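You operate a simulated robot arm through the tools that you are given. There is no shell and no other tool. Be economical: measure what you need, move in short steps, check, and stop when the job is done.

Carry out the task below with a simulated two-armed robot. There is one attempt and no reset: what you move stays moved.

JOB
Pick up the green clock with one hand, pass it to the other hand and put it on the upper open shelf. Set down upright: green clock.

Only the result counts: the job must be done as asked and must still hold three seconds after the hand-in. Knocking over, shifting, dropping, spilling or breaking anything else fails it.

ROBOT AND FRAMES
Two 7-joint arms with two-finger parallel grippers on one trunk, on a base that drives. Base frame: it is fixed to the floor where the robot stands at the start and does not move with it; the origin is under the middle of the robot, x ahead of it, y to its left, z up. Units: m, rad, N and s.
The left shoulder is at the start at [0.11, 0.169, 1.357], the right one opposite. With the tool pointing down near the work surface each hand reaches from about 0.44 to 0.74 m from the robot's upright axis, wherever it stands, measured 20 degrees to its own side. Places, roughly: upper open shelf [0.6, -0.4, 0.5]. Payload 1.57 kg a hand.
Tool frame (each hand has its own): the origin (TCP) lies between the finger pads and is the grasp point; the fingertips stand 0.03 m ahead of it; z points along the fingers, y is the line along which they close. Largest opening 0.08 m; finger width 0.017, thickness 0.012; the body of the gripper, 0.04 by 0.082 m, starts 0.08 m behind the TCP.
Orientation is told as [roll, pitch, yaw] about the base's x, y, z axes, in that order, counted from this pose: with the fingers straight down and closing along the base's y, the tool's x points along the base's -x, its y along +y and its z along -z.

CONTROLS
- The arms move only by the tool send_rows. It takes "left_motion", "right_motion" or both (then of equal length, played together; a hand with none holds still); each is a list of rows, each a list of 7 numbers: the shift along the base's x, y, z in units of 200 mm (1.0 is 200 mm), then the turn, a rotation vector about the base's x, y, z in units of 60 degrees (1.0 is 60 degrees), then the gripper command, from -1 (shut) to 1 (fully open), values between in proportion. In form: [[tx, ty, tz, rx, ry, rz, gripper], ...]. A call has 1 to 10 rows; each row is the pose to reach, as a shift and turn from the pose commanded when the call began. A call with a number of a shift or a turn outside -1 to 1 is refused whole. Rows are played at 5 a second. More than 0.05 m and 0.15 rad between two rows, or a gripper value outside its range, and nothing of the call is played. Where a pose cannot be reached the arm comes as near as it can. A force on the tool above 40 N (or 10 N above the force at the start of the call, whichever is more), or a blocked arm, ends the call early, and 0.2 s more pass. Each finger travels about 0.072 m/s and halts on what it meets, pressing with about 24 N; the grip force reading is that of the motor and also rises with nothing between the fingers. The clock runs only during rows and for 0.2 s after the last one: add rows that repeat a pose to give the fingers time. It gives the time, the measured TCP pose, the force on the tool (base axes), the opening and the grip force at its end, in the units of the frame above (readings bear some noise), with the torque about the TCP (base axes, N m) and any sound that the robot's microphone picked up, and new pictures: "views" is both (left out), scene, wrist or none (wrist: the cameras of the hands that moved).
- Cameras (640 x 400 px; columns grow to the right, rows downward): "scene" is now at [0.1452, -0.0273, 1.5306]; the picture's right is [-0.38, -0.92, 0.00], its down [-0.76, 0.31, -0.56] and it looks along [0.52, -0.21, -0.83] (base axes); focal length 247 px, centre (320, 200). "left" rides on the left gripper at [0.072, 0.007, -0.122] in its tool frame; the picture's right is [-0.09, 1.00, 0.00], its down [-0.84, -0.08, -0.54] and it looks along [-0.54, -0.05, 0.84] (tool axes); focal length 238 px, centre (320, 200). "right" rides on the right gripper at [0.072, -0.007, -0.122] in its tool frame; the picture's right is [0.09, 1.00, 0.00], its down [-0.84, 0.08, -0.54] and it looks along [-0.54, 0.05, 0.84] (tool axes); focal length 238 px, centre (320, 200). There is no depth. A picture from a camera that has moved, and an enlarged one, comes with that camera's place and axes in the base frame and with its lens.
- slide_trunk(by): slides the trunk up (or, below 0, down) by that many m; the arms and the scene camera ride with it, the base frame stays. It gives what a move gives, with no picture.
- roll_base(legs): drives the robot by 1 to 6 legs, each [ahead, left, turn to the left] in m, m and rad, along the robot's own axes; the way and the turn of a leg run together, so that a leg with both is an arc; at most 1.5 m and 3.142 rad a leg. The arms and the cameras ride along, it lands a little off, and it stops where it bumps. It gives what a move gives, and a new picture of the scene camera.
- turn_head(pan, tilt): turns the head with the scene camera to pan (to the left, within 1.501 rad either way) and tilt (down, from -0.506 to 1.204), counted from straight ahead of the robot. It gives what a move gives, and a new picture of the scene camera.
- close_up(camera, box): a new picture of the part [left, top, right, bottom] of that camera's present view, enlarged. The clock stands still meanwhile.
- sign_off(): hands the job in; it is judged then, once.

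Work in short steps. Places have to be worked out from the pictures, the camera data and where the tool is seen: move nearer, look again, correct. Check each grasp and each placing, and mend what went wrong. You have 120 turns and 260 pictures in all, those below and enlarged ones among them. Open the grippers and draw the arms clear of the work before you hand the job in, unless the task says otherwise; then end with one line.

The tools are called after ">>>" as a command line: name --argument value ..., lists and objects as JSON in quotes. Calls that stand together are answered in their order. send_rows: Moves the arms, as the interface text tells. Its arguments: {"type":"object","properties":{"left_motion":{"type":"array","items":{"type":"array","items":{"type":"number"}}},"right_motion":{"type":"array","items":{"type":"array","items":{"type":"number"}}},"views":{"type":"string","enum":["both","scene","wrist","none"]}},"required":[]} The other tools are called the same way: slide_trunk (by) slides the trunk up or down; roll_base (legs) drives the base; turn_head (pan, tilt) turns the head that bears the scene camera; close_up (camera, box) takes an enlarged picture of a part of a camera's view; sign_off () hands the job in.

At the start:

```text
t: 0.0
left_position: [0.6991, 0.1284, 1.1199]
left_tcp_rot: [-0.001, 0.001, 0.001]
left_force: [-0.6, -0.3, 0.2]
left_wrist_torque: [0.0, 0.02, -0.02]
left_gripper_width: 0.0801
left_finger_force: 0.1
right_position: [0.617, -0.3919, 0.9893]
right_tcp_rot: [0.0, 0.0, 0.0]
right_force: [0.2, -0.2, -0.6]
right_wrist_torque: [-0.06, 0.01, 0.01]
right_gripper_width: 0.08
right_finger_force: 0.0
trunk travel left (down, up): [-0.671, 0.219]
robot x, y, heading: [-0.0005, -0.0002, 0.003]
head pan, tilt: [-0.391, 0.97]
```

scene: 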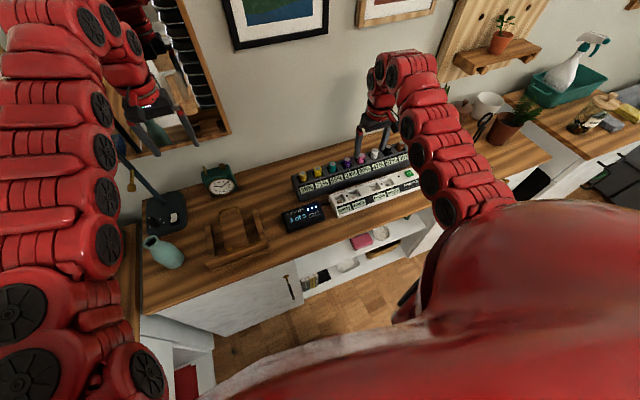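
right: 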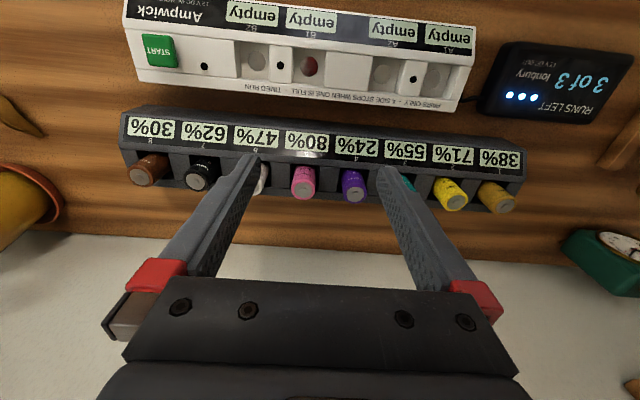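
left: 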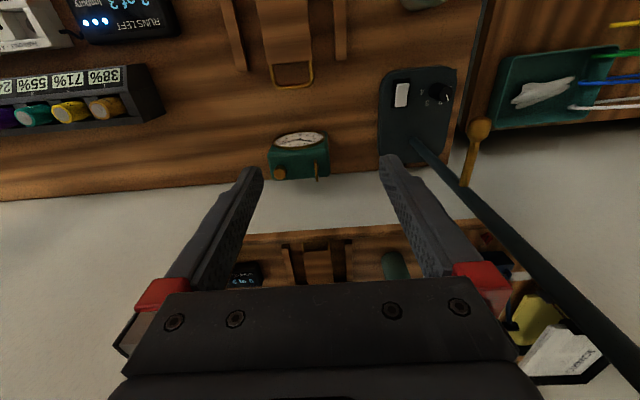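

The clock looks to be near (0.755, 0.09, 0.90). I'll zoom in on it and on the open shelf below the counter before moving.

>>> close_up --camera "scene" --box '[140, 130, 300, 230]'

>>> close_up --camera "scene" --box '[280, 190, 480, 315]'

>>> close_up --camera "left" --box '[220, 80, 380, 180]'

```text
4.00 times, centred on (220, 180) of scene
camera zoom: at [0.1452, -0.0273, 1.5306], right [-0.38, -0.92, 0.0], down [-0.76, 0.31, -0.56], along [0.52, -0.21, -0.83], focal length 990 px, centre (720, 280)
```

zoom: 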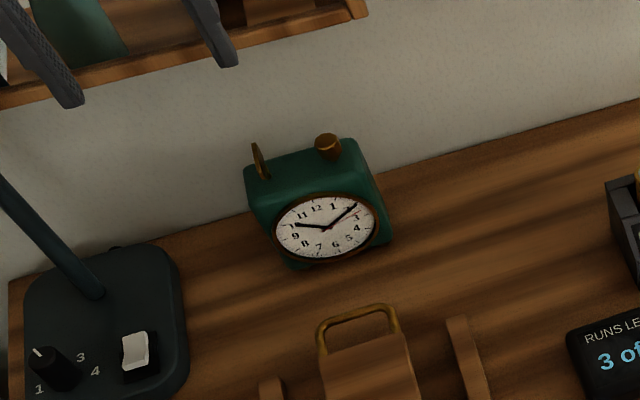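

```text
3.20 times, centred on (380, 252) of scene
camera zoom: at [0.1452, -0.0273, 1.5306], right [-0.38, -0.92, 0.0], down [-0.76, 0.31, -0.56], along [0.52, -0.21, -0.83], focal length 792 px, centre (128, 32)
```

zoom: 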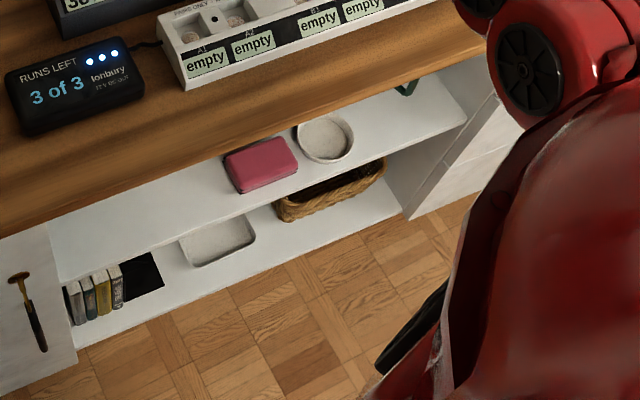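

```text
4.00 times, centred on (300, 130) of left
camera zoom: at [0.6287, 0.1355, 1.243], right [0.09, 1.0, 0.0], down [0.84, -0.08, 0.54], along [0.54, -0.05, -0.84], focal length 953 px, centre (400, 480)
```

zoom: 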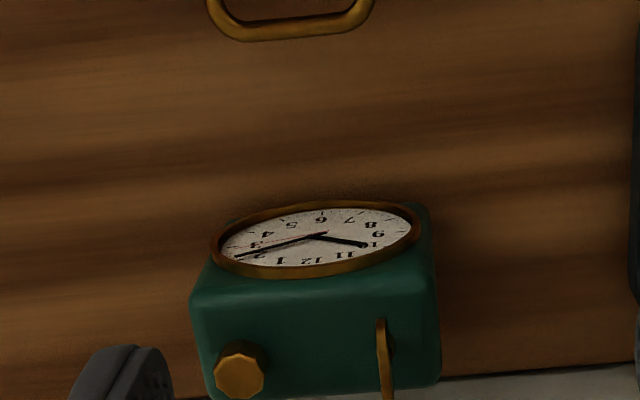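

The clock is a box roughly 0.09 wide with its face toward me, near the wall. I'll bring the left hand lower in front of it to measure its size and the wall gap.

>>> send_rows --left_motion '[[-0.07, -0.04, -0.17, 0, 0, 0, 1], [-0.14, -0.09, -0.34, 0, 0, 0, 1], [-0.2, -0.14, -0.5, 0, 0, 0, 1], [-0.2, -0.14, -0.5, 0, 0, 0, 1]]' --views "both"

>>> close_up --camera "left" --box '[240, 120, 400, 220]'

```text
t: 1.0
left_position: [0.6561, 0.104, 1.0195]
left_tcp_rot: [-0.002, 0.0, -0.001]
left_force: [0.3, -0.4, 0.5]
left_wrist_torque: [0.02, 0.02, -0.02]
left_gripper_width: 0.0802
left_finger_force: 0.1
right_position: [0.6185, -0.3915, 0.9901]
right_tcp_rot: [0.0, 0.0, 0.001]
right_force: [0.0, 0.2, -0.2]
right_wrist_torque: [0.02, -0.05, 0.0]
right_gripper_width: 0.0802
right_finger_force: 0.0
trunk travel left (down, up): [-0.671, 0.219]
robot x, y, heading: [0.0001, 0.0021, -0.002]
head pan, tilt: [-0.391, 0.97]
camera scene: at [0.1452, -0.0273, 1.5306], right [-0.38, -0.92, 0.0], down [-0.76, 0.31, -0.56], along [0.52, -0.21, -0.83], focal length 247 px, centre (320, 200)
camera left: at [0.5855, 0.1104, 1.1433], right [0.09, 1.0, 0.0], down [0.84, -0.08, 0.54], along [0.54, -0.05, -0.84], focal length 238 px, centre (320, 200)
```

scene: 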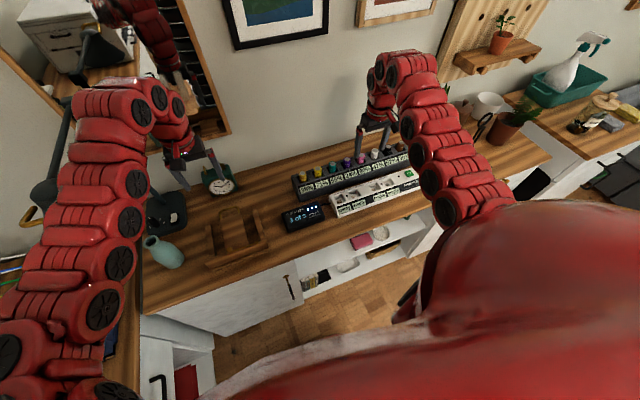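
left: 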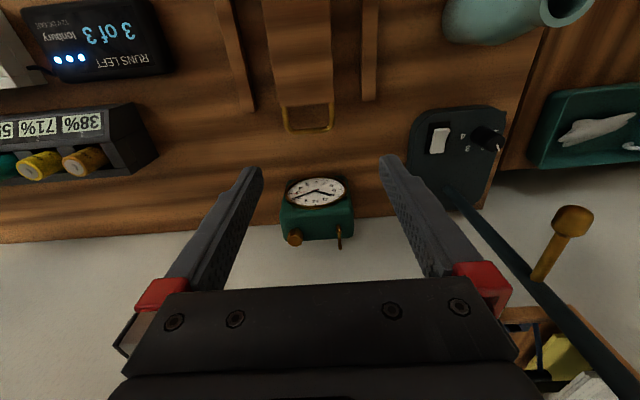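

```text
4.00 times, centred on (320, 170) of left
camera zoom: at [0.5855, 0.1104, 1.1433], right [0.09, 1.0, 0.0], down [0.84, -0.08, 0.54], along [0.54, -0.05, -0.84], focal length 953 px, centre (320, 320)
```

zoom: 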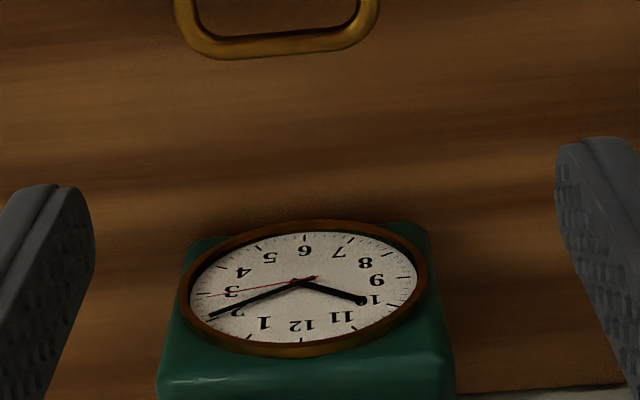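

Combining the views, the face centre is at about (0.75, 0.09, 0.858). The box is about 0.093 wide, 0.045 deep and 0.09 high, with the wall at x≈0.85. It has to be gripped front to back, so I'll yaw the left hand by +90°, raised a little.

>>> send_rows --left_motion '[[0, 0, 0.1, 0, 0, 0.1, 1], [0, 0, 0.2, 0, 0, 0.2, 1], [0, 0, 0.2, 0, 0, 0.33, 1], [0, 0, 0.2, 0, 0, 0.46, 1], [0, 0, 0.2, 0, 0, 0.59, 1], [0, 0, 0.2, 0, 0, 0.72, 1], [0, 0, 0.2, 0, 0, 0.8, 1], [0, 0, 0.2, 0, 0, 0.8, 1]]' --views "none"

>>> send_rows --left_motion '[[0, 0, 0, 0, 0, 0.12, 1], [0, 0, 0, 0, 0, 0.24, 1], [0, 0, 0, 0, 0, 0.36, 1], [0, 0, 0, 0, 0, 0.48, 1], [0, 0, 0, 0, 0, 0.6, 1], [0, 0, 0, 0, 0, 0.7, 1], [0, 0, 0, 0, 0, 0.7, 1]]' --views "both"

```text
t: 2.8
left_position: [0.6593, 0.1015, 1.0591]
left_tcp_rot: [0.0, 0.001, 0.84]
left_force: [-0.2, -0.5, 0.0]
left_wrist_torque: [0.0, -0.02, 0.0]
left_gripper_width: 0.0798
left_finger_force: 0.1
right_position: [0.6168, -0.3918, 0.9891]
right_tcp_rot: [0.001, 0.001, -0.001]
right_force: [0.0, 0.4, -0.2]
right_wrist_torque: [-0.02, 0.02, -0.04]
right_gripper_width: 0.08
right_finger_force: 0.1
trunk travel left (down, up): [-0.671, 0.219]
robot x, y, heading: [0.0007, -0.0012, 0.0]
head pan, tilt: [-0.391, 0.97]
```

```text
t: 4.4
left_position: [0.661, 0.1012, 1.0601]
left_tcp_rot: [0.0, -0.002, 1.573]
left_force: [-0.3, 0.8, 0.6]
left_wrist_torque: [0.01, 0.0, 0.0]
left_gripper_width: 0.0799
left_finger_force: 0.1
right_position: [0.6169, -0.3912, 0.9886]
right_tcp_rot: [0.0, 0.0, 0.001]
right_force: [0.0, 0.2, -0.4]
right_wrist_torque: [0.01, 0.0, 0.0]
right_gripper_width: 0.08
right_finger_force: 0.0
trunk travel left (down, up): [-0.671, 0.219]
robot x, y, heading: [-0.0011, -0.0044, 0.003]
head pan, tilt: [-0.391, 0.97]
camera scene: at [0.1452, -0.0274, 1.5306], right [-0.38, -0.92, 0.0], down [-0.76, 0.31, -0.56], along [0.52, -0.21, -0.83], focal length 247 px, centre (320, 200)
camera left: at [0.6545, 0.0296, 1.1826], right [-1.0, 0.09, 0.0], down [0.08, 0.84, 0.54], along [0.05, 0.54, -0.84], focal length 238 px, centre (320, 200)
```

scene: 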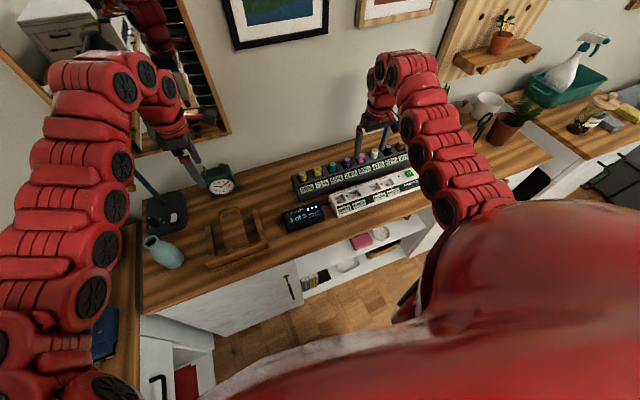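
left: 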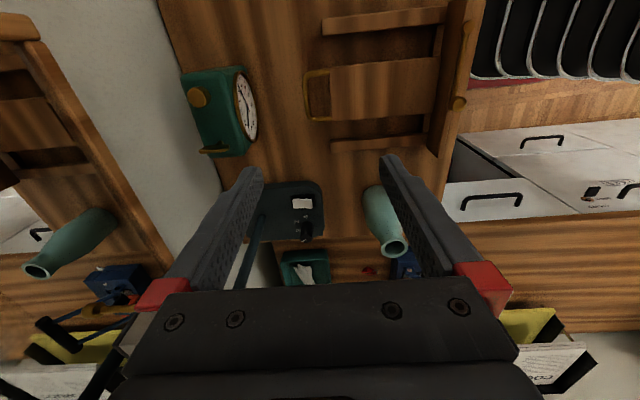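

The camera shows the mirror frame on the wall close to where the gripper body will pass. I'll move nearer at a safe x with a narrower opening, then measure the frame and the clock's depth again.

>>> send_rows --left_motion '[[0.1, -0.03, -0.05, 0, 0, 0, 0.7], [0.2, -0.06, -0.1, 0, 0, 0, 0.65], [0.35, -0.06, -0.15, 0, 0, 0, 0.65], [0.35, -0.06, -0.15, 0, 0, 0, 0.65]]' --views "both"

>>> close_up --camera "left" --box '[160, 60, 400, 210]'

>>> close_up --camera "scene" --box '[120, 80, 280, 220]'

```text
t: 5.4
left_position: [0.7178, 0.0885, 1.0313]
left_tcp_rot: [0.001, -0.001, 1.57]
left_force: [-0.6, 0.4, -0.4]
left_wrist_torque: [0.0, -0.01, 0.0]
left_gripper_width: 0.0658
left_finger_force: 0.0
left hand out of reach, approached as far as the arm can: row 3, 4
right_position: [0.6171, -0.3897, 0.9896]
right_tcp_rot: [-0.002, -0.001, 0.001]
right_force: [0.4, 1.2, 0.2]
right_wrist_torque: [0.0, -0.01, -0.03]
right_gripper_width: 0.0799
right_finger_force: 0.0
trunk travel left (down, up): [-0.671, 0.219]
robot x, y, heading: [-0.0011, -0.0014, 0.004]
head pan, tilt: [-0.391, 0.97]
camera scene: at [0.1445, -0.0258, 1.5307], right [-0.38, -0.92, 0.0], down [-0.76, 0.31, -0.57], along [0.52, -0.22, -0.82], focal length 247 px, centre (320, 200)
camera left: at [0.713, 0.0172, 1.1549], right [-1.0, 0.09, 0.0], down [0.08, 0.84, 0.54], along [0.05, 0.54, -0.84], focal length 238 px, centre (320, 200)
```

scene: 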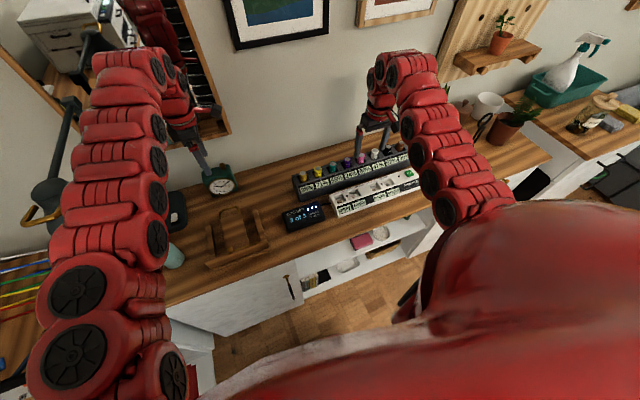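
left: 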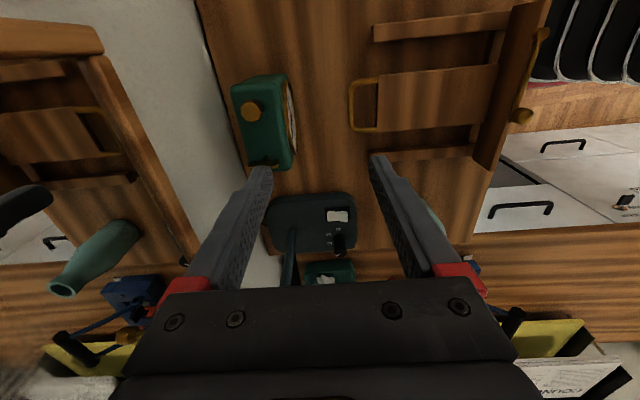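

```text
2.67 times, centred on (280, 135) of left
camera zoom: at [0.713, 0.0172, 1.1549], right [-1.0, 0.09, 0.0], down [0.08, 0.84, 0.54], along [0.05, 0.54, -0.84], focal length 636 px, centre (427, 373)
```

zoom: 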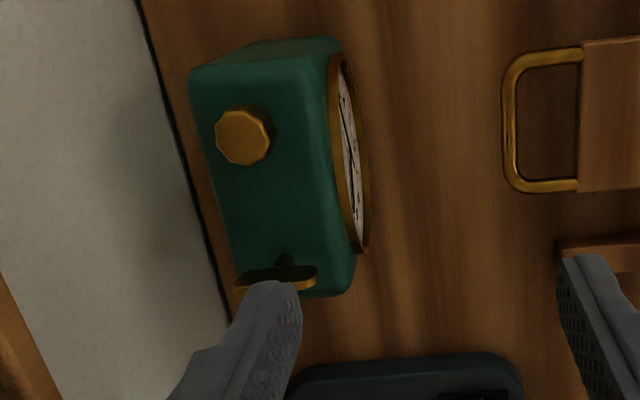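

```text
2.86 times, centred on (200, 150) of scene
camera zoom: at [0.1445, -0.0258, 1.5307], right [-0.38, -0.92, 0.0], down [-0.76, 0.31, -0.57], along [0.52, -0.22, -0.82], focal length 707 px, centre (663, 343)
```

zoom: 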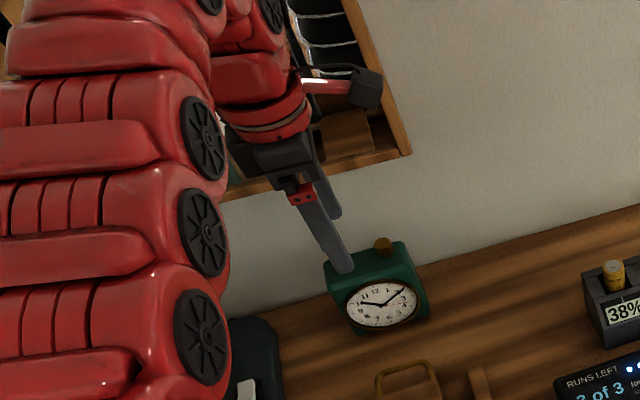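

The left arm runs out of reach at x=0.72, and I need TCP x≈0.775. The mirror frame front is at about x=0.836, z≥0.99, so the grasp fits. I'll draw both hands back 0.1 m and then drive forward.

>>> send_rows --left_motion '[[-0.2, 0, 0.05, 0, 0, 0, 0.65], [-0.4, 0, 0.1, 0, 0, 0, 0.65], [-0.6, 0, 0.1, 0, 0, 0, 0.65], [-0.6, 0, 0.1, 0, 0, 0, 0.65]]' --right_motion '[[-0.2, 0, 0.15, 0, 0, 0, 1], [-0.4, 0, 0.3, 0, 0, 0, 1], [-0.6, 0, 0.45, 0, 0, 0, 1], [-0.6, 0, 0.45, 0, 0, 0, 1]]' --views "none"

>>> roll_base --legs '[[0.1, 0, 0]]'

```text
t: 6.4
left_position: [0.6283, 0.087, 1.0509]
left_tcp_rot: [-0.001, -0.001, 1.571]
left_force: [0.0, 0.2, -1.1]
left_wrist_torque: [-0.04, -0.01, -0.01]
left_gripper_width: 0.0661
left_finger_force: 0.0
left hand out of reach, approached as far as the arm can: row 3, 4
right_position: [0.5979, -0.3912, 1.0043]
right_tcp_rot: [-0.001, 0.001, 0.004]
right_force: [-0.6, 0.8, 0.5]
right_wrist_torque: [-0.01, 0.02, 0.0]
right_gripper_width: 0.0802
right_finger_force: 0.1
right hand out of reach, approached as far as the arm can: row 1, 2, 3, 4
trunk travel left (down, up): [-0.671, 0.219]
robot x, y, heading: [-0.0008, 0.001, -0.002]
head pan, tilt: [-0.391, 0.97]
```

```text
t: 7.5
left_position: [0.7257, 0.0877, 1.0506]
left_tcp_rot: [0.0, -0.002, 1.573]
left_force: [-0.5, 0.0, -0.2]
left_wrist_torque: [-0.03, 0.01, -0.01]
left_gripper_width: 0.066
left_finger_force: 0.1
right_position: [0.6949, -0.3916, 1.004]
right_tcp_rot: [-0.001, 0.002, 0.001]
right_force: [0.1, -0.7, 0.2]
right_wrist_torque: [-0.01, 0.03, -0.01]
right_gripper_width: 0.0801
right_finger_force: 0.0
trunk travel left (down, up): [-0.671, 0.219]
robot x, y, heading: [0.0993, -0.0012, 0.001]
head pan, tilt: [-0.391, 0.97]
camera scene: at [0.2433, -0.0272, 1.5306], right [-0.38, -0.93, 0.0], down [-0.76, 0.31, -0.56], along [0.52, -0.21, -0.83], focal length 247 px, centre (320, 200)
```

scene: 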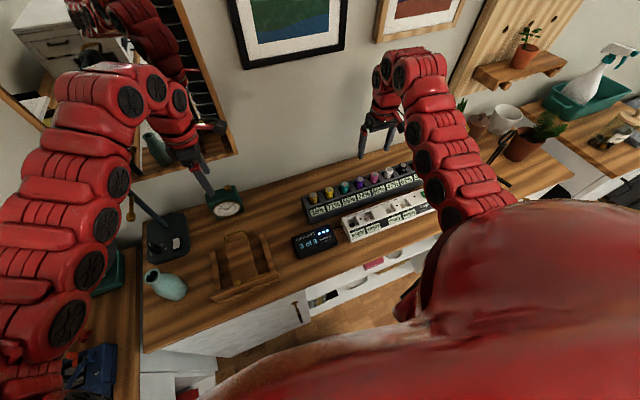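

The robot drove cleanly to x=0.099. Now I'll position the left hand above the clock at (0.775, 0.084) with the fingertips still just above its top.

>>> send_rows --left_motion '[[0.12, -0.01, -0.05, 0, 0, 0, 0.65], [0.25, -0.02, -0.1, 0, 0, 0, 0.65], [0.25, -0.02, -0.25, 0, 0, 0, 0.65], [0.25, -0.02, -0.35, 0, 0, 0, 0.65], [0.25, -0.02, -0.4, 0, 0, 0, 0.65], [0.25, -0.02, -0.4, 0, 0, 0, 0.65]]' --views "both"

>>> close_up --camera "left" --box '[220, 40, 420, 190]'

>>> close_up --camera "scene" --box '[140, 100, 300, 230]'

```text
t: 8.9
left_position: [0.774, 0.0826, 0.972]
left_tcp_rot: [0.001, -0.001, 1.571]
left_force: [-0.2, 0.1, 0.4]
left_wrist_torque: [0.0, 0.01, 0.0]
left_gripper_width: 0.066
left_finger_force: 0.2
right_position: [0.6959, -0.3916, 1.0041]
right_tcp_rot: [-0.001, 0.0, 0.0]
right_force: [0.5, -0.9, -0.2]
right_wrist_torque: [0.0, -0.01, 0.02]
right_gripper_width: 0.0799
right_finger_force: 0.1
trunk travel left (down, up): [-0.671, 0.219]
robot x, y, heading: [0.0993, 0.004, -0.002]
head pan, tilt: [-0.391, 0.97]
camera scene: at [0.2429, -0.0271, 1.5306], right [-0.38, -0.93, 0.0], down [-0.76, 0.31, -0.56], along [0.52, -0.21, -0.83], focal length 247 px, centre (320, 200)
camera left: at [0.7695, 0.0115, 1.0948], right [-1.0, 0.09, 0.0], down [0.08, 0.84, 0.54], along [0.05, 0.54, -0.84], focal length 238 px, centre (320, 200)
```

scene: 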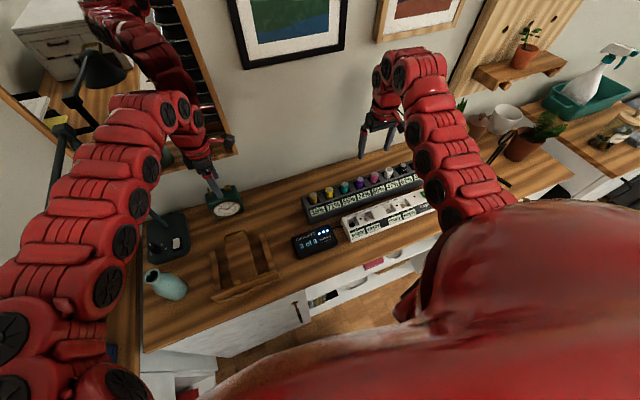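
left: 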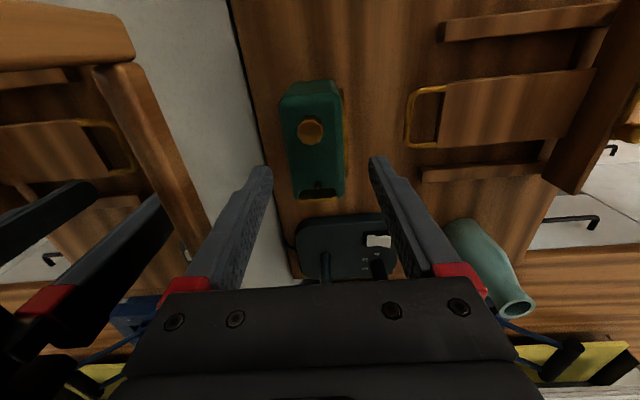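

```text
2.67 times, centred on (320, 115) of left
camera zoom: at [0.7695, 0.0115, 1.0948], right [-1.0, 0.09, 0.0], down [0.08, 0.84, 0.54], along [0.05, 0.54, -0.84], focal length 636 px, centre (320, 427)
```

zoom: 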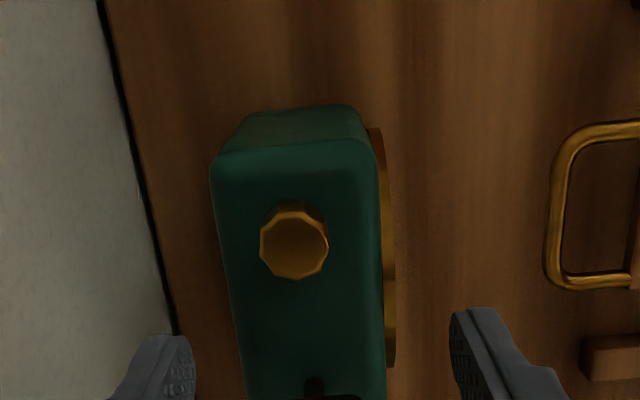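

```text
3.08 times, centred on (220, 165) of scene
camera zoom: at [0.2429, -0.0271, 1.5306], right [-0.38, -0.93, 0.0], down [-0.76, 0.31, -0.56], along [0.52, -0.21, -0.83], focal length 761 px, centre (628, 308)
```

zoom: 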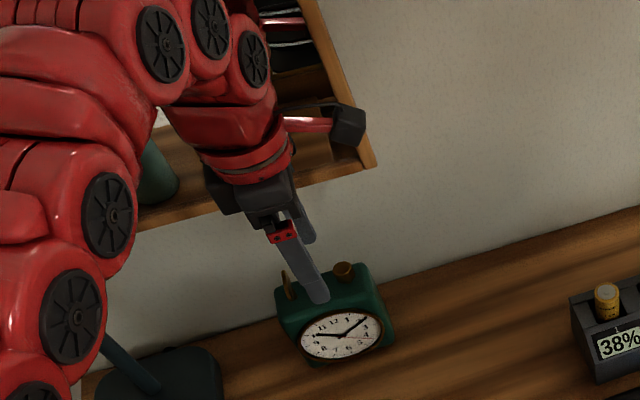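

The clock is centred between the fingers, about 7 mm clear on each side. I'll go down 45 mm and check.

>>> send_rows --left_motion '[[0, 0, -0.08, 0, 0, 0, 0.65], [0, 0, -0.16, 0, 0, 0, 0.65], [0, 0, -0.225, 0, 0, 0, 0.65], [0, 0, -0.225, 0, 0, 0, 0.65]]' --views "wrist"

>>> close_up --camera "scene" --box '[140, 100, 300, 230]'

```text
t: 9.9
left_position: [0.7769, 0.0835, 0.926]
left_tcp_rot: [0.001, 0.0, 1.57]
left_force: [0.6, 0.3, -1.0]
left_wrist_torque: [-0.02, 0.0, 0.03]
left_gripper_width: 0.066
left_finger_force: 0.0
right_position: [0.6964, -0.3923, 1.0042]
right_tcp_rot: [0.0, 0.0, 0.002]
right_force: [0.2, -0.7, 0.3]
right_wrist_torque: [0.01, -0.02, -0.01]
right_gripper_width: 0.08
right_finger_force: 0.2
trunk travel left (down, up): [-0.671, 0.219]
robot x, y, heading: [0.096, 0.0027, -0.003]
head pan, tilt: [-0.391, 0.97]
camera left: at [0.7709, 0.0121, 1.0486], right [-1.0, 0.09, 0.0], down [0.08, 0.84, 0.54], along [0.05, 0.54, -0.84], focal length 238 px, centre (320, 200)
```

left: 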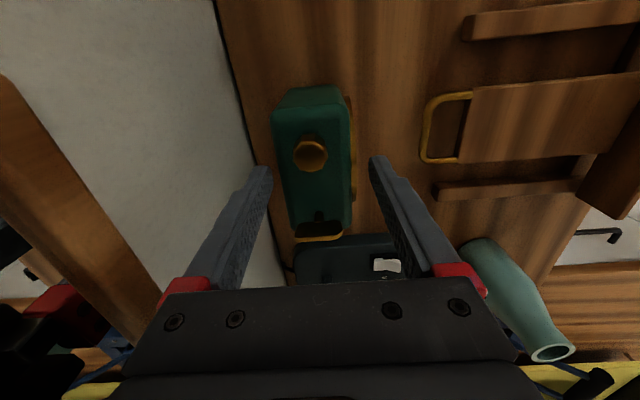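

```text
3.08 times, centred on (220, 165) of scene
camera zoom: at [0.2431, -0.0271, 1.5306], right [-0.38, -0.93, 0.0], down [-0.76, 0.31, -0.56], along [0.52, -0.21, -0.83], focal length 761 px, centre (628, 308)
```

zoom: 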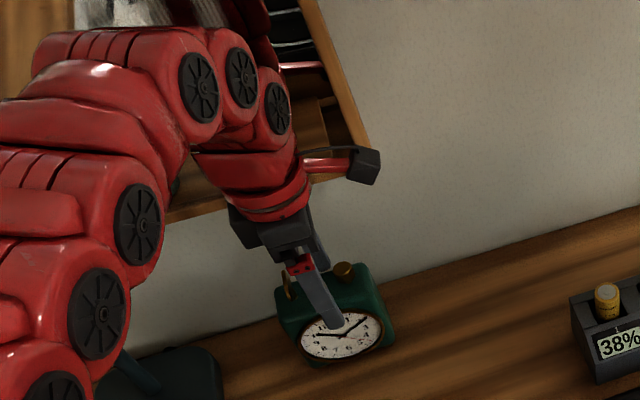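

The clock's top is near z=0.91. I'll go down another 26 mm to TCP z≈0.90 and close, leaving its lower half free for the right hand.

>>> send_rows --left_motion '[[-0.005, 0, -0.07, 0, 0, 0, 0.65], [-0.005, 0, -0.13, 0, 0, 0, 0.65], [-0.005, 0, -0.13, 0, 0, 0, 0.65], [-0.005, 0, -0.13, 0, 0, 0, -0.2], [-0.005, 0, -0.13, 0, 0, 0, -1], [-0.005, 0, -0.13, 0, 0, 0, -1], [-0.005, 0, -0.13, 0, 0, 0, -1]]' --views "wrist"

>>> close_up --camera "scene" --box '[140, 100, 300, 230]'

```text
t: 11.5
left_position: [0.7761, 0.0842, 0.9009]
left_tcp_rot: [-0.001, 0.002, 1.572]
left_force: [2.0, 0.3, -0.6]
left_wrist_torque: [0.11, -0.07, -0.06]
left_gripper_width: 0.0499
left_finger_force: 24.1
right_position: [0.6963, -0.3919, 1.004]
right_tcp_rot: [0.001, -0.001, -0.002]
right_force: [0.6, -0.5, 0.8]
right_wrist_torque: [0.0, -0.01, -0.01]
right_gripper_width: 0.0802
right_finger_force: 0.1
trunk travel left (down, up): [-0.671, 0.219]
robot x, y, heading: [0.0995, -0.0016, -0.004]
head pan, tilt: [-0.391, 0.97]
camera left: at [0.7698, 0.0118, 1.024], right [-1.0, 0.09, 0.0], down [0.08, 0.84, 0.54], along [0.05, 0.54, -0.84], focal length 238 px, centre (320, 200)
```

left: 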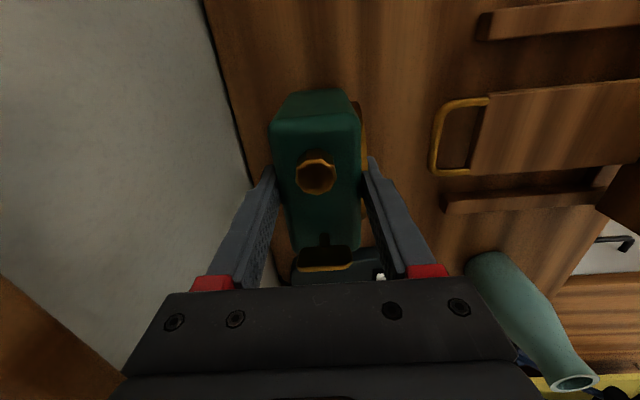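

```text
3.08 times, centred on (220, 165) of scene
camera zoom: at [0.2435, -0.0271, 1.5305], right [-0.38, -0.93, 0.0], down [-0.76, 0.31, -0.56], along [0.52, -0.21, -0.83], focal length 761 px, centre (628, 308)
```

zoom: 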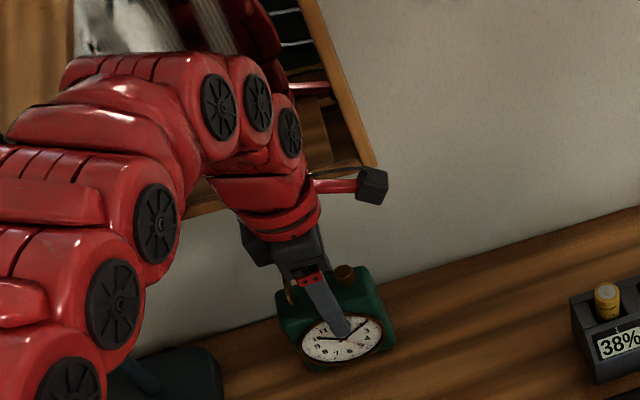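

It's gripped at 50 mm width and 24 N. I'll lift straight up, then pull away from the wall.

>>> send_rows --left_motion '[[0, 0, 0.06, 0, 0, 0, -1], [-0.03, 0, 0.2, 0, 0, 0, -1], [-0.15, 0, 0.4, 0, 0, 0, -1], [-0.3, 0, 0.6, 0, 0, 0, -1], [-0.45, 0, 0.7, 0, 0, 0, -1], [-0.45, 0, 0.7, 0, 0, 0, -1]]' --views "both"

```text
t: 12.9
left_position: [0.7318, 0.0797, 1.0257]
left_tcp_rot: [0.0, 0.002, 1.571]
left_force: [-0.1, -0.5, -2.7]
left_wrist_torque: [-0.02, 0.0, 0.01]
left_gripper_width: 0.05
left_finger_force: 23.6
left hand out of reach, approached as far as the arm can: row 4, 5, 6
right_position: [0.6945, -0.3909, 1.0039]
right_tcp_rot: [0.0, -0.001, 0.001]
right_force: [-0.2, -0.2, 1.0]
right_wrist_torque: [0.01, 0.0, -0.01]
right_gripper_width: 0.0801
right_finger_force: 0.0
trunk travel left (down, up): [-0.671, 0.219]
robot x, y, heading: [0.0999, -0.0032, 0.003]
head pan, tilt: [-0.391, 0.97]
camera scene: at [0.2431, -0.0269, 1.5306], right [-0.38, -0.93, 0.0], down [-0.76, 0.31, -0.56], along [0.52, -0.21, -0.83], focal length 247 px, centre (320, 200)
camera left: at [0.7261, 0.0077, 1.148], right [-1.0, 0.09, 0.0], down [0.08, 0.84, 0.54], along [0.05, 0.54, -0.84], focal length 238 px, centre (320, 200)
```

scene: 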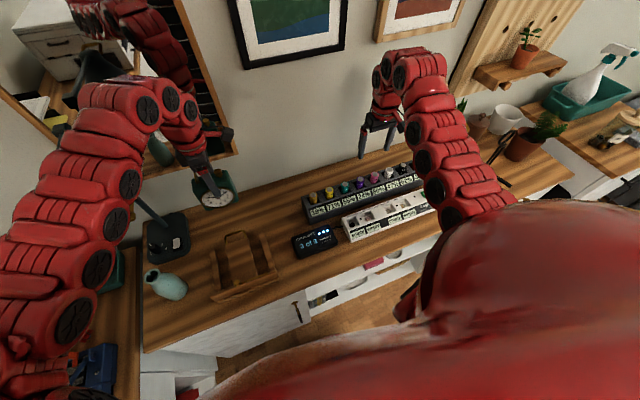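
left: 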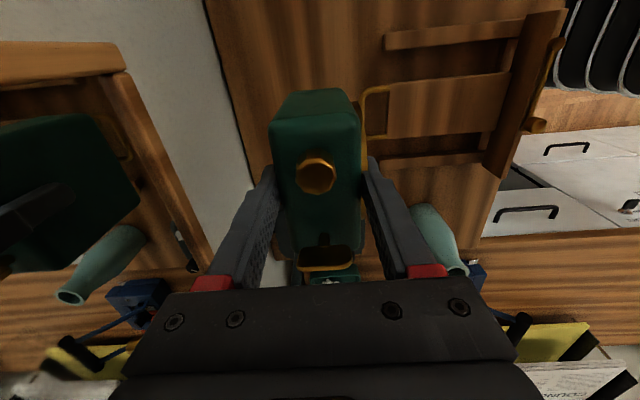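

The clock is held firmly, about 0.27 kg. I'll raise the trunk for clearance over the counter items, then back away for room to do the handover.

>>> slide_trunk --by 0.1

>>> roll_base --legs '[[-0.5, 0, 0]]'

```text
t: 14.3
left_position: [0.7336, 0.079, 1.124]
left_tcp_rot: [-0.001, 0.0, 1.57]
left_force: [0.6, -0.4, -4.0]
left_wrist_torque: [-0.01, 0.01, -0.04]
left_gripper_width: 0.0499
left_finger_force: 24.4
right_position: [0.697, -0.3912, 1.1036]
right_tcp_rot: [0.0, 0.003, -0.001]
right_force: [0.6, 0.6, -0.2]
right_wrist_torque: [0.02, -0.01, 0.0]
right_gripper_width: 0.0797
right_finger_force: 0.0
trunk travel left (down, up): [-0.771, 0.119]
robot x, y, heading: [0.0955, 0.0013, -0.001]
head pan, tilt: [-0.391, 0.97]
```

```text
t: 17.2
left_position: [0.2231, 0.0802, 1.1243]
left_tcp_rot: [0.003, 0.001, 1.576]
left_force: [0.7, 0.2, -4.1]
left_wrist_torque: [-0.04, -0.02, 0.03]
left_gripper_width: 0.0499
left_finger_force: 24.0
right_position: [0.1907, -0.3899, 1.104]
right_tcp_rot: [0.0, 0.0, 0.006]
right_force: [0.0, 0.1, 0.5]
right_wrist_torque: [0.01, -0.03, 0.0]
right_gripper_width: 0.0799
right_finger_force: 0.1
trunk travel left (down, up): [-0.771, 0.119]
robot x, y, heading: [-0.4075, 0.0006, 0.009]
head pan, tilt: [-0.391, 0.97]
camera scene: at [-0.264, -0.0281, 1.6304], right [-0.38, -0.93, 0.0], down [-0.77, 0.31, -0.56], along [0.52, -0.21, -0.83], focal length 247 px, centre (320, 200)
```

scene: 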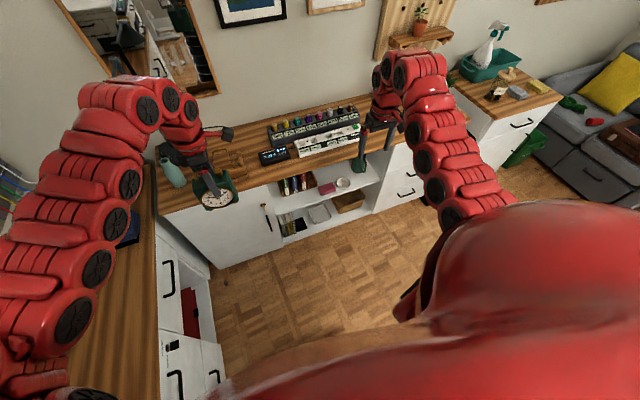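

Clear of the counter. Now I'll look at the shelf for free space.

>>> close_up --camera "scene" --box '[250, 130, 410, 250]'

```text
3.33 times, centred on (330, 190) of scene
camera zoom: at [-0.264, -0.0281, 1.6304], right [-0.38, -0.93, 0.0], down [-0.77, 0.31, -0.56], along [0.52, -0.21, -0.83], focal length 825 px, centre (287, 233)
```

zoom: 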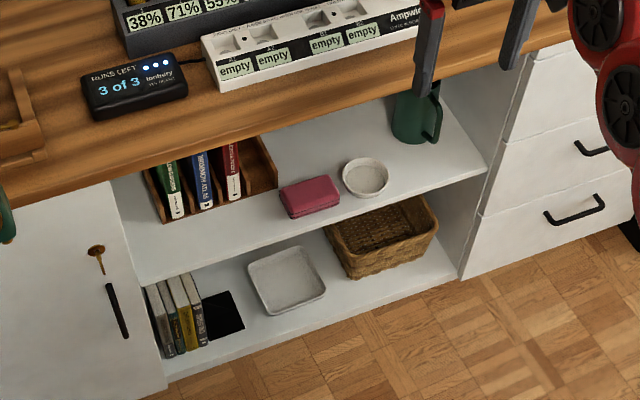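

There is free space at the front of the upper shelf, left of the pink box and in front of the books. For the handover I'll turn the left hand back toward yaw 0, which puts the clock's face toward +y. At the same time I'll pitch the right hand to point forward and 30° down, so it can grip the lower half from the robot's side.

>>> send_rows --left_motion '[[0, 0, 0, 0, 0, -0.12, -1], [0, 0, 0, 0, 0, -0.24, -1], [0, 0, 0, 0, 0, -0.36, -1], [0, 0, 0, 0, 0, -0.48, -1], [0, 0, 0, 0, 0, -0.6, -1], [0, 0, 0, 0, 0, -0.72, -1], [0, 0, 0, 0, 0, -0.84, -1], [0, 0, 0, 0, 0, -0.92, -1], [0, 0, 0, 0, 0, -0.92, -1]]' --right_motion '[[0.05, 0, 0, 0, -0.12, 0, 1], [0.1, 0, 0, 0, -0.24, 0, 1], [0.15, 0, 0, 0, -0.36, 0, 1], [0.2, 0, 0, 0, -0.48, 0, 1], [0.25, 0, 0, 0, -0.6, 0, 1], [0.3, 0, 0, 0, -0.72, 0, 1], [0.35, 0, 0, 0, -0.84, 0, 1], [0.4, 0, 0, 0, -0.92, 0, 1], [0.4, 0, 0, 0, -1, 0, 1]]' --views "scene"

>>> send_rows --left_motion '[[0, 0, 0, 0, 0, -0.12, -1], [0, 0, 0, 0, 0, -0.24, -1], [0, 0, 0, 0, 0, -0.36, -1], [0, 0, 0, 0, 0, -0.48, -1], [0, 0, 0, 0, 0, -0.58, -1], [0, 0, 0, 0, 0, -0.58, -1]]' --views "both"

```text
t: 19.2
left_position: [0.2236, 0.0804, 1.1247]
left_tcp_rot: [-0.001, 0.001, 0.613]
left_force: [-0.2, 0.5, -3.3]
left_wrist_torque: [-0.03, 0.02, 0.0]
left_gripper_width: 0.0496
left_finger_force: 24.5
right_position: [0.2696, -0.3902, 1.1025]
right_tcp_rot: [-0.01, -1.049, 0.01]
right_force: [-0.1, -1.2, -0.9]
right_wrist_torque: [-0.01, 0.02, 0.0]
right_gripper_width: 0.0802
right_finger_force: 0.0
right hand out of reach, approached as far as the arm can: row 1, 2, 3
trunk travel left (down, up): [-0.771, 0.119]
robot x, y, heading: [-0.4102, -0.0011, 0.004]
head pan, tilt: [-0.391, 0.97]
camera scene: at [-0.2649, -0.028, 1.6306], right [-0.38, -0.93, 0.0], down [-0.77, 0.31, -0.56], along [0.52, -0.21, -0.83], focal length 247 px, centre (320, 200)
```

scene: 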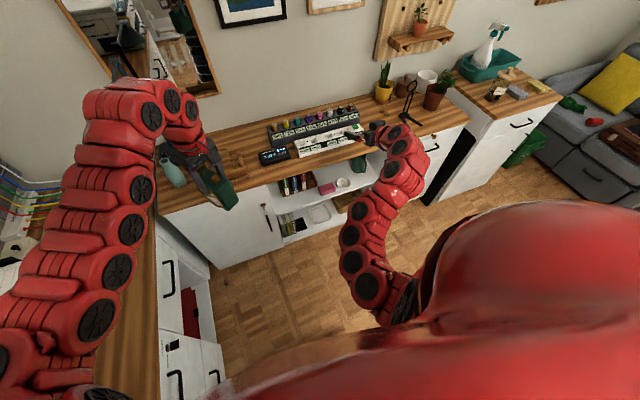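

```text
t: 20.6
left_position: [0.2236, 0.08, 1.124]
left_tcp_rot: [0.001, 0.0, 0.007]
left_force: [0.1, -0.1, -3.2]
left_wrist_torque: [0.01, 0.0, 0.02]
left_gripper_width: 0.0496
left_finger_force: 23.9
right_position: [0.2695, -0.3899, 1.1035]
right_tcp_rot: [-0.011, -1.047, 0.01]
right_force: [0.4, 0.5, -0.2]
right_wrist_torque: [0.01, 0.01, 0.0]
right_gripper_width: 0.0799
right_finger_force: 0.0
trunk travel left (down, up): [-0.771, 0.119]
robot x, y, heading: [-0.4116, 0.0018, 0.005]
head pan, tilt: [-0.391, 0.97]
camera scene: at [-0.2646, -0.028, 1.6305], right [-0.38, -0.93, 0.0], down [-0.77, 0.31, -0.56], along [0.52, -0.21, -0.83], focal length 247 px, centre (320, 200)
camera left: at [0.1528, 0.0869, 1.2469], right [0.09, 1.0, 0.0], down [0.84, -0.07, 0.54], along [0.54, -0.05, -0.84], focal length 238 px, centre (320, 200)
```

scene: 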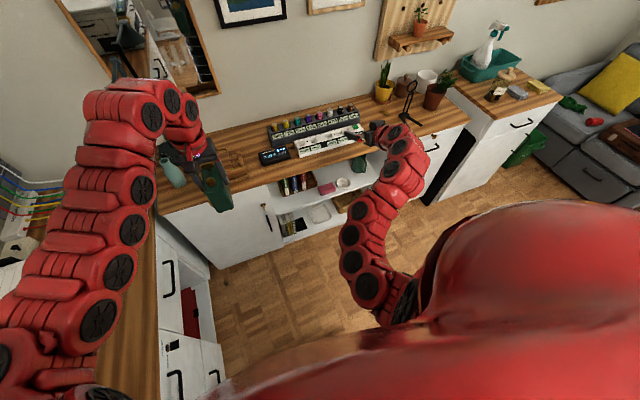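
left: 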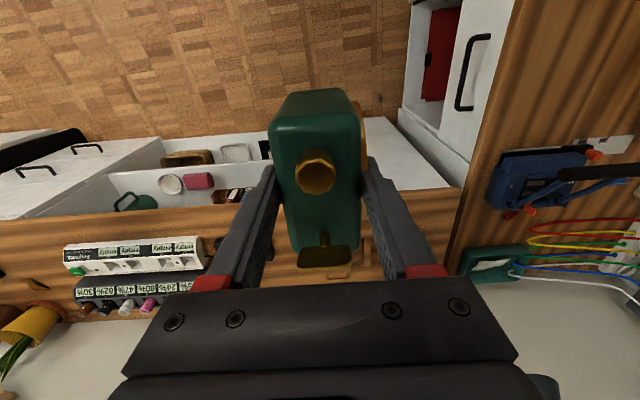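

Both orientations are good. I'll bring the left hand toward the middle, and draw the right hand back and lower toward its pre-grasp point so its camera sees the clock.

>>> send_rows --left_motion '[[0.05, -0.15, 0, 0, 0, 0, -1], [0.1, -0.3, 0, 0, 0, 0, -1], [0.15, -0.45, 0, 0, 0, 0, -1], [0.2, -0.6, 0, 0, 0, 0, -1], [0.2, -0.6, 0, 0, 0, 0, -1]]' --right_motion '[[-0.15, 0.1, -0.05, 0, 0, 0, 1], [-0.3, 0.2, -0.1, 0, 0, 0, 1], [-0.45, 0.3, -0.15, 0, 0, 0, 1], [-0.6, 0.4, -0.2, 0, 0, 0, 1], [-0.6, 0.4, -0.2, 0, 0, 0, 1]]' --views "both"

```text
t: 21.9
left_position: [0.2637, -0.0384, 1.126]
left_tcp_rot: [-0.003, -0.001, 0.006]
left_force: [-0.4, 0.3, -2.8]
left_wrist_torque: [-0.03, 0.01, 0.0]
left_gripper_width: 0.05
left_finger_force: 23.9
right_position: [0.1792, -0.3273, 1.0763]
right_tcp_rot: [-0.013, -1.048, 0.015]
right_force: [0.3, -0.2, 0.0]
right_wrist_torque: [0.01, 0.0, 0.01]
right_gripper_width: 0.0799
right_finger_force: 0.0
right hand out of reach, approached as far as the arm can: row 4, 5
trunk travel left (down, up): [-0.771, 0.119]
robot x, y, heading: [-0.4123, -0.0029, 0.005]
head pan, tilt: [-0.391, 0.97]
camera scene: at [-0.2646, -0.0262, 1.6306], right [-0.38, -0.93, 0.0], down [-0.77, 0.31, -0.56], along [0.52, -0.21, -0.83], focal length 247 px, centre (320, 200)
camera right: at [0.036, -0.3342, 1.0763], right [-0.05, 1.0, -0.09], down [-0.05, 0.08, 1.0], along [1.0, 0.05, 0.05], focal length 238 px, centre (320, 200)
camera left: at [0.1928, -0.0313, 1.2486], right [0.09, 1.0, 0.0], down [0.84, -0.07, 0.54], along [0.54, -0.05, -0.84], focal length 238 px, centre (320, 200)
```

scene: 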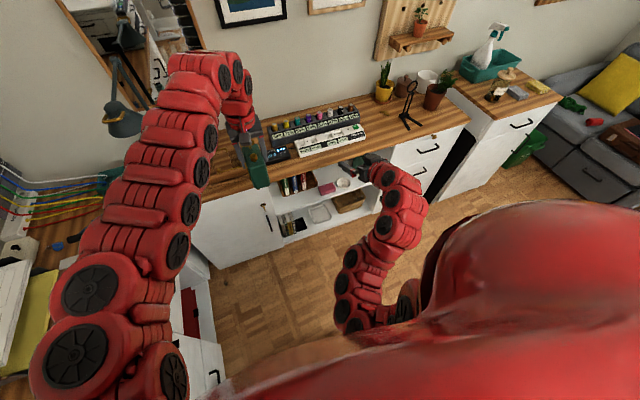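
right: 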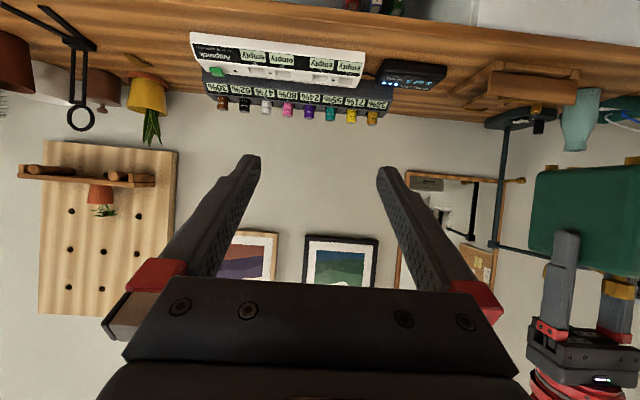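
left: 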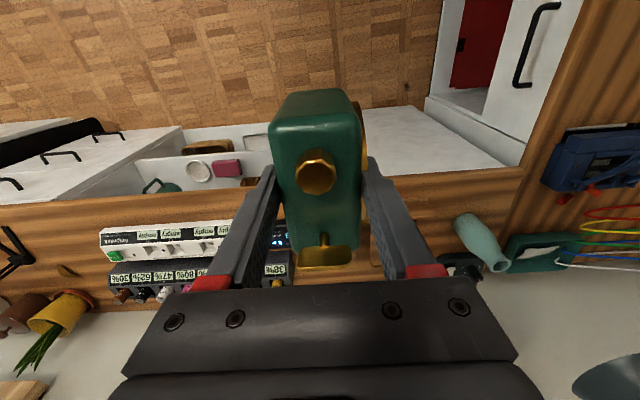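

The clock's bottom sits about 92 mm below the left TCP, so its lower half is free for the right fingers. The right arm can't fold close enough for a straight approach, so I'll slip under the clock and rise with the fingers straddling it. First I'll lower and move partway.

>>> send_rows --right_motion '[[0.1, 0, -0.2, 0, 0, 0, 1], [0.25, 0.1, -0.35, 0, 0, 0, 1], [0.325, 0.3, -0.5, 0, 0, 0, 1], [0.325, 0.5, -0.5, 0, 0, 0, 1], [0.325, 0.65, -0.5, 0, 0, 0, 1], [0.325, 0.65, -0.5, 0, 0, 0, 1]]' --views "both"

```text
refused: row 3 steps farther than a row can; nothing moved
```

The step was too long, so I'm splitting it into smaller rows.

>>> send_rows --right_motion '[[0.1, 0, -0.2, 0, 0, 0, 1], [0.25, 0.05, -0.35, 0, 0, 0, 1], [0.325, 0.15, -0.5, 0, 0, 0, 1], [0.325, 0.35, -0.5, 0, 0, 0, 1], [0.325, 0.5, -0.5, 0, 0, 0, 1], [0.325, 0.65, -0.5, 0, 0, 0, 1], [0.325, 0.65, -0.5, 0, 0, 0, 1]]' --views "both"

```text
t: 23.4
left_position: [0.2638, -0.0398, 1.1254]
left_tcp_rot: [0.001, 0.0, 0.005]
left_force: [-1.3, 0.7, -3.1]
left_wrist_torque: [-0.01, -0.01, -0.01]
left_gripper_width: 0.0497
left_finger_force: 24.2
right_position: [0.2449, -0.1995, 0.9739]
right_tcp_rot: [-0.01, -1.047, 0.01]
right_force: [-0.2, -0.2, 0.5]
right_wrist_torque: [-0.03, -0.01, 0.01]
right_gripper_width: 0.0801
right_finger_force: 0.0
trunk travel left (down, up): [-0.771, 0.119]
robot x, y, heading: [-0.4105, -0.005, 0.01]
head pan, tilt: [-0.391, 0.97]
camera scene: at [-0.2647, -0.0284, 1.6305], right [-0.38, -0.93, 0.0], down [-0.77, 0.31, -0.56], along [0.52, -0.21, -0.83], focal length 247 px, centre (320, 200)
camera right: at [0.1028, -0.2065, 0.9739], right [-0.05, 1.0, -0.08], down [-0.05, 0.08, 1.0], along [1.0, 0.05, 0.05], focal length 238 px, centre (320, 200)
```

scene: 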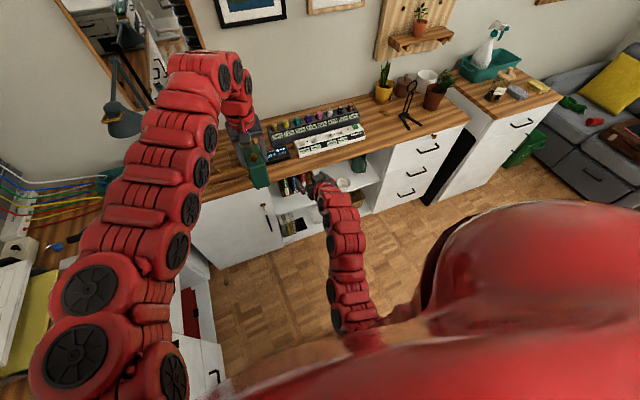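
right: 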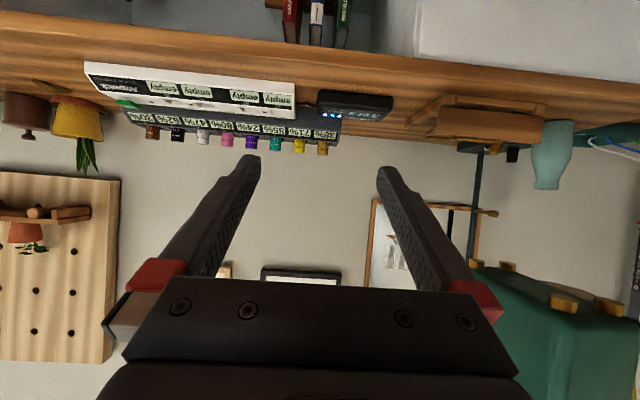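

The right arm reaches this fine, and the camera shows small feet at about 97 mm below the left TCP. I'll slide right-to-left under the clock until I'm aligned at y=-0.04.

>>> send_rows --right_motion '[[0, 0.2, 0, 0, 0, 0, 1], [0, 0.4, 0, 0, 0, 0, 1], [0, 0.6, 0, 0, 0, 0, 1], [0, 0.79, 0, 0, 0, 0, 1], [0, 0.79, 0, 0, 0, 0, 1]]' --views "both"

>>> close_up --camera "scene" --box '[200, 80, 360, 200]'

```text
t: 24.6
left_position: [0.2638, -0.0402, 1.1251]
left_tcp_rot: [-0.001, -0.001, 0.005]
left_force: [0.4, 0.2, -3.2]
left_wrist_torque: [0.02, 0.03, 0.01]
left_gripper_width: 0.0503
left_finger_force: 23.8
right_position: [0.2412, -0.0425, 0.9752]
right_tcp_rot: [-0.01, -1.046, 0.011]
right_force: [0.8, 0.7, 0.1]
right_wrist_torque: [0.02, -0.01, 0.05]
right_gripper_width: 0.0799
right_finger_force: 0.0
trunk travel left (down, up): [-0.771, 0.119]
robot x, y, heading: [-0.4116, -0.0026, 0.008]
head pan, tilt: [-0.391, 0.97]
camera scene: at [-0.2645, -0.0289, 1.6305], right [-0.38, -0.93, 0.0], down [-0.77, 0.31, -0.56], along [0.52, -0.21, -0.83], focal length 247 px, centre (320, 200)
camera right: at [0.0999, -0.0498, 0.9757], right [-0.05, 1.0, -0.08], down [-0.05, 0.08, 1.0], along [1.0, 0.05, 0.05], focal length 238 px, centre (320, 200)
```

scene: 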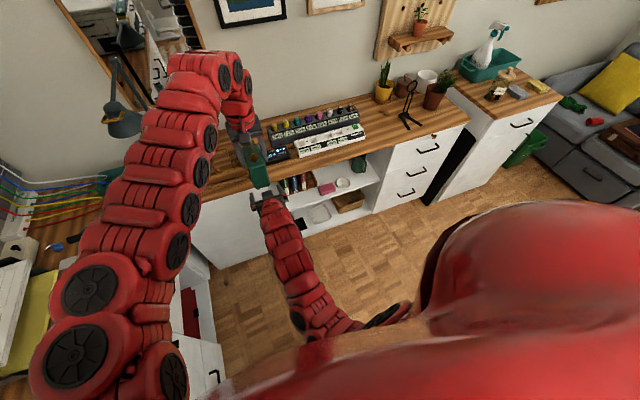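
right: 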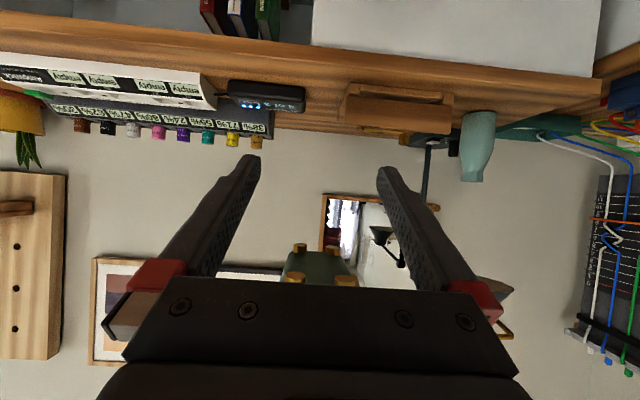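

```text
3.33 times, centred on (280, 140) of scene
camera zoom: at [-0.2645, -0.0289, 1.6305], right [-0.38, -0.93, 0.0], down [-0.77, 0.31, -0.56], along [0.52, -0.21, -0.83], focal length 825 px, centre (453, 400)
```

zoom: 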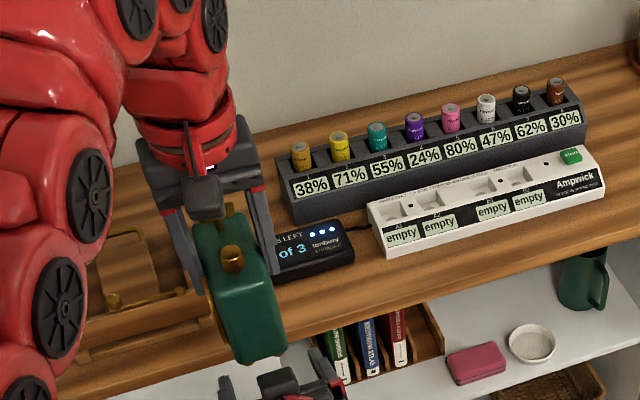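

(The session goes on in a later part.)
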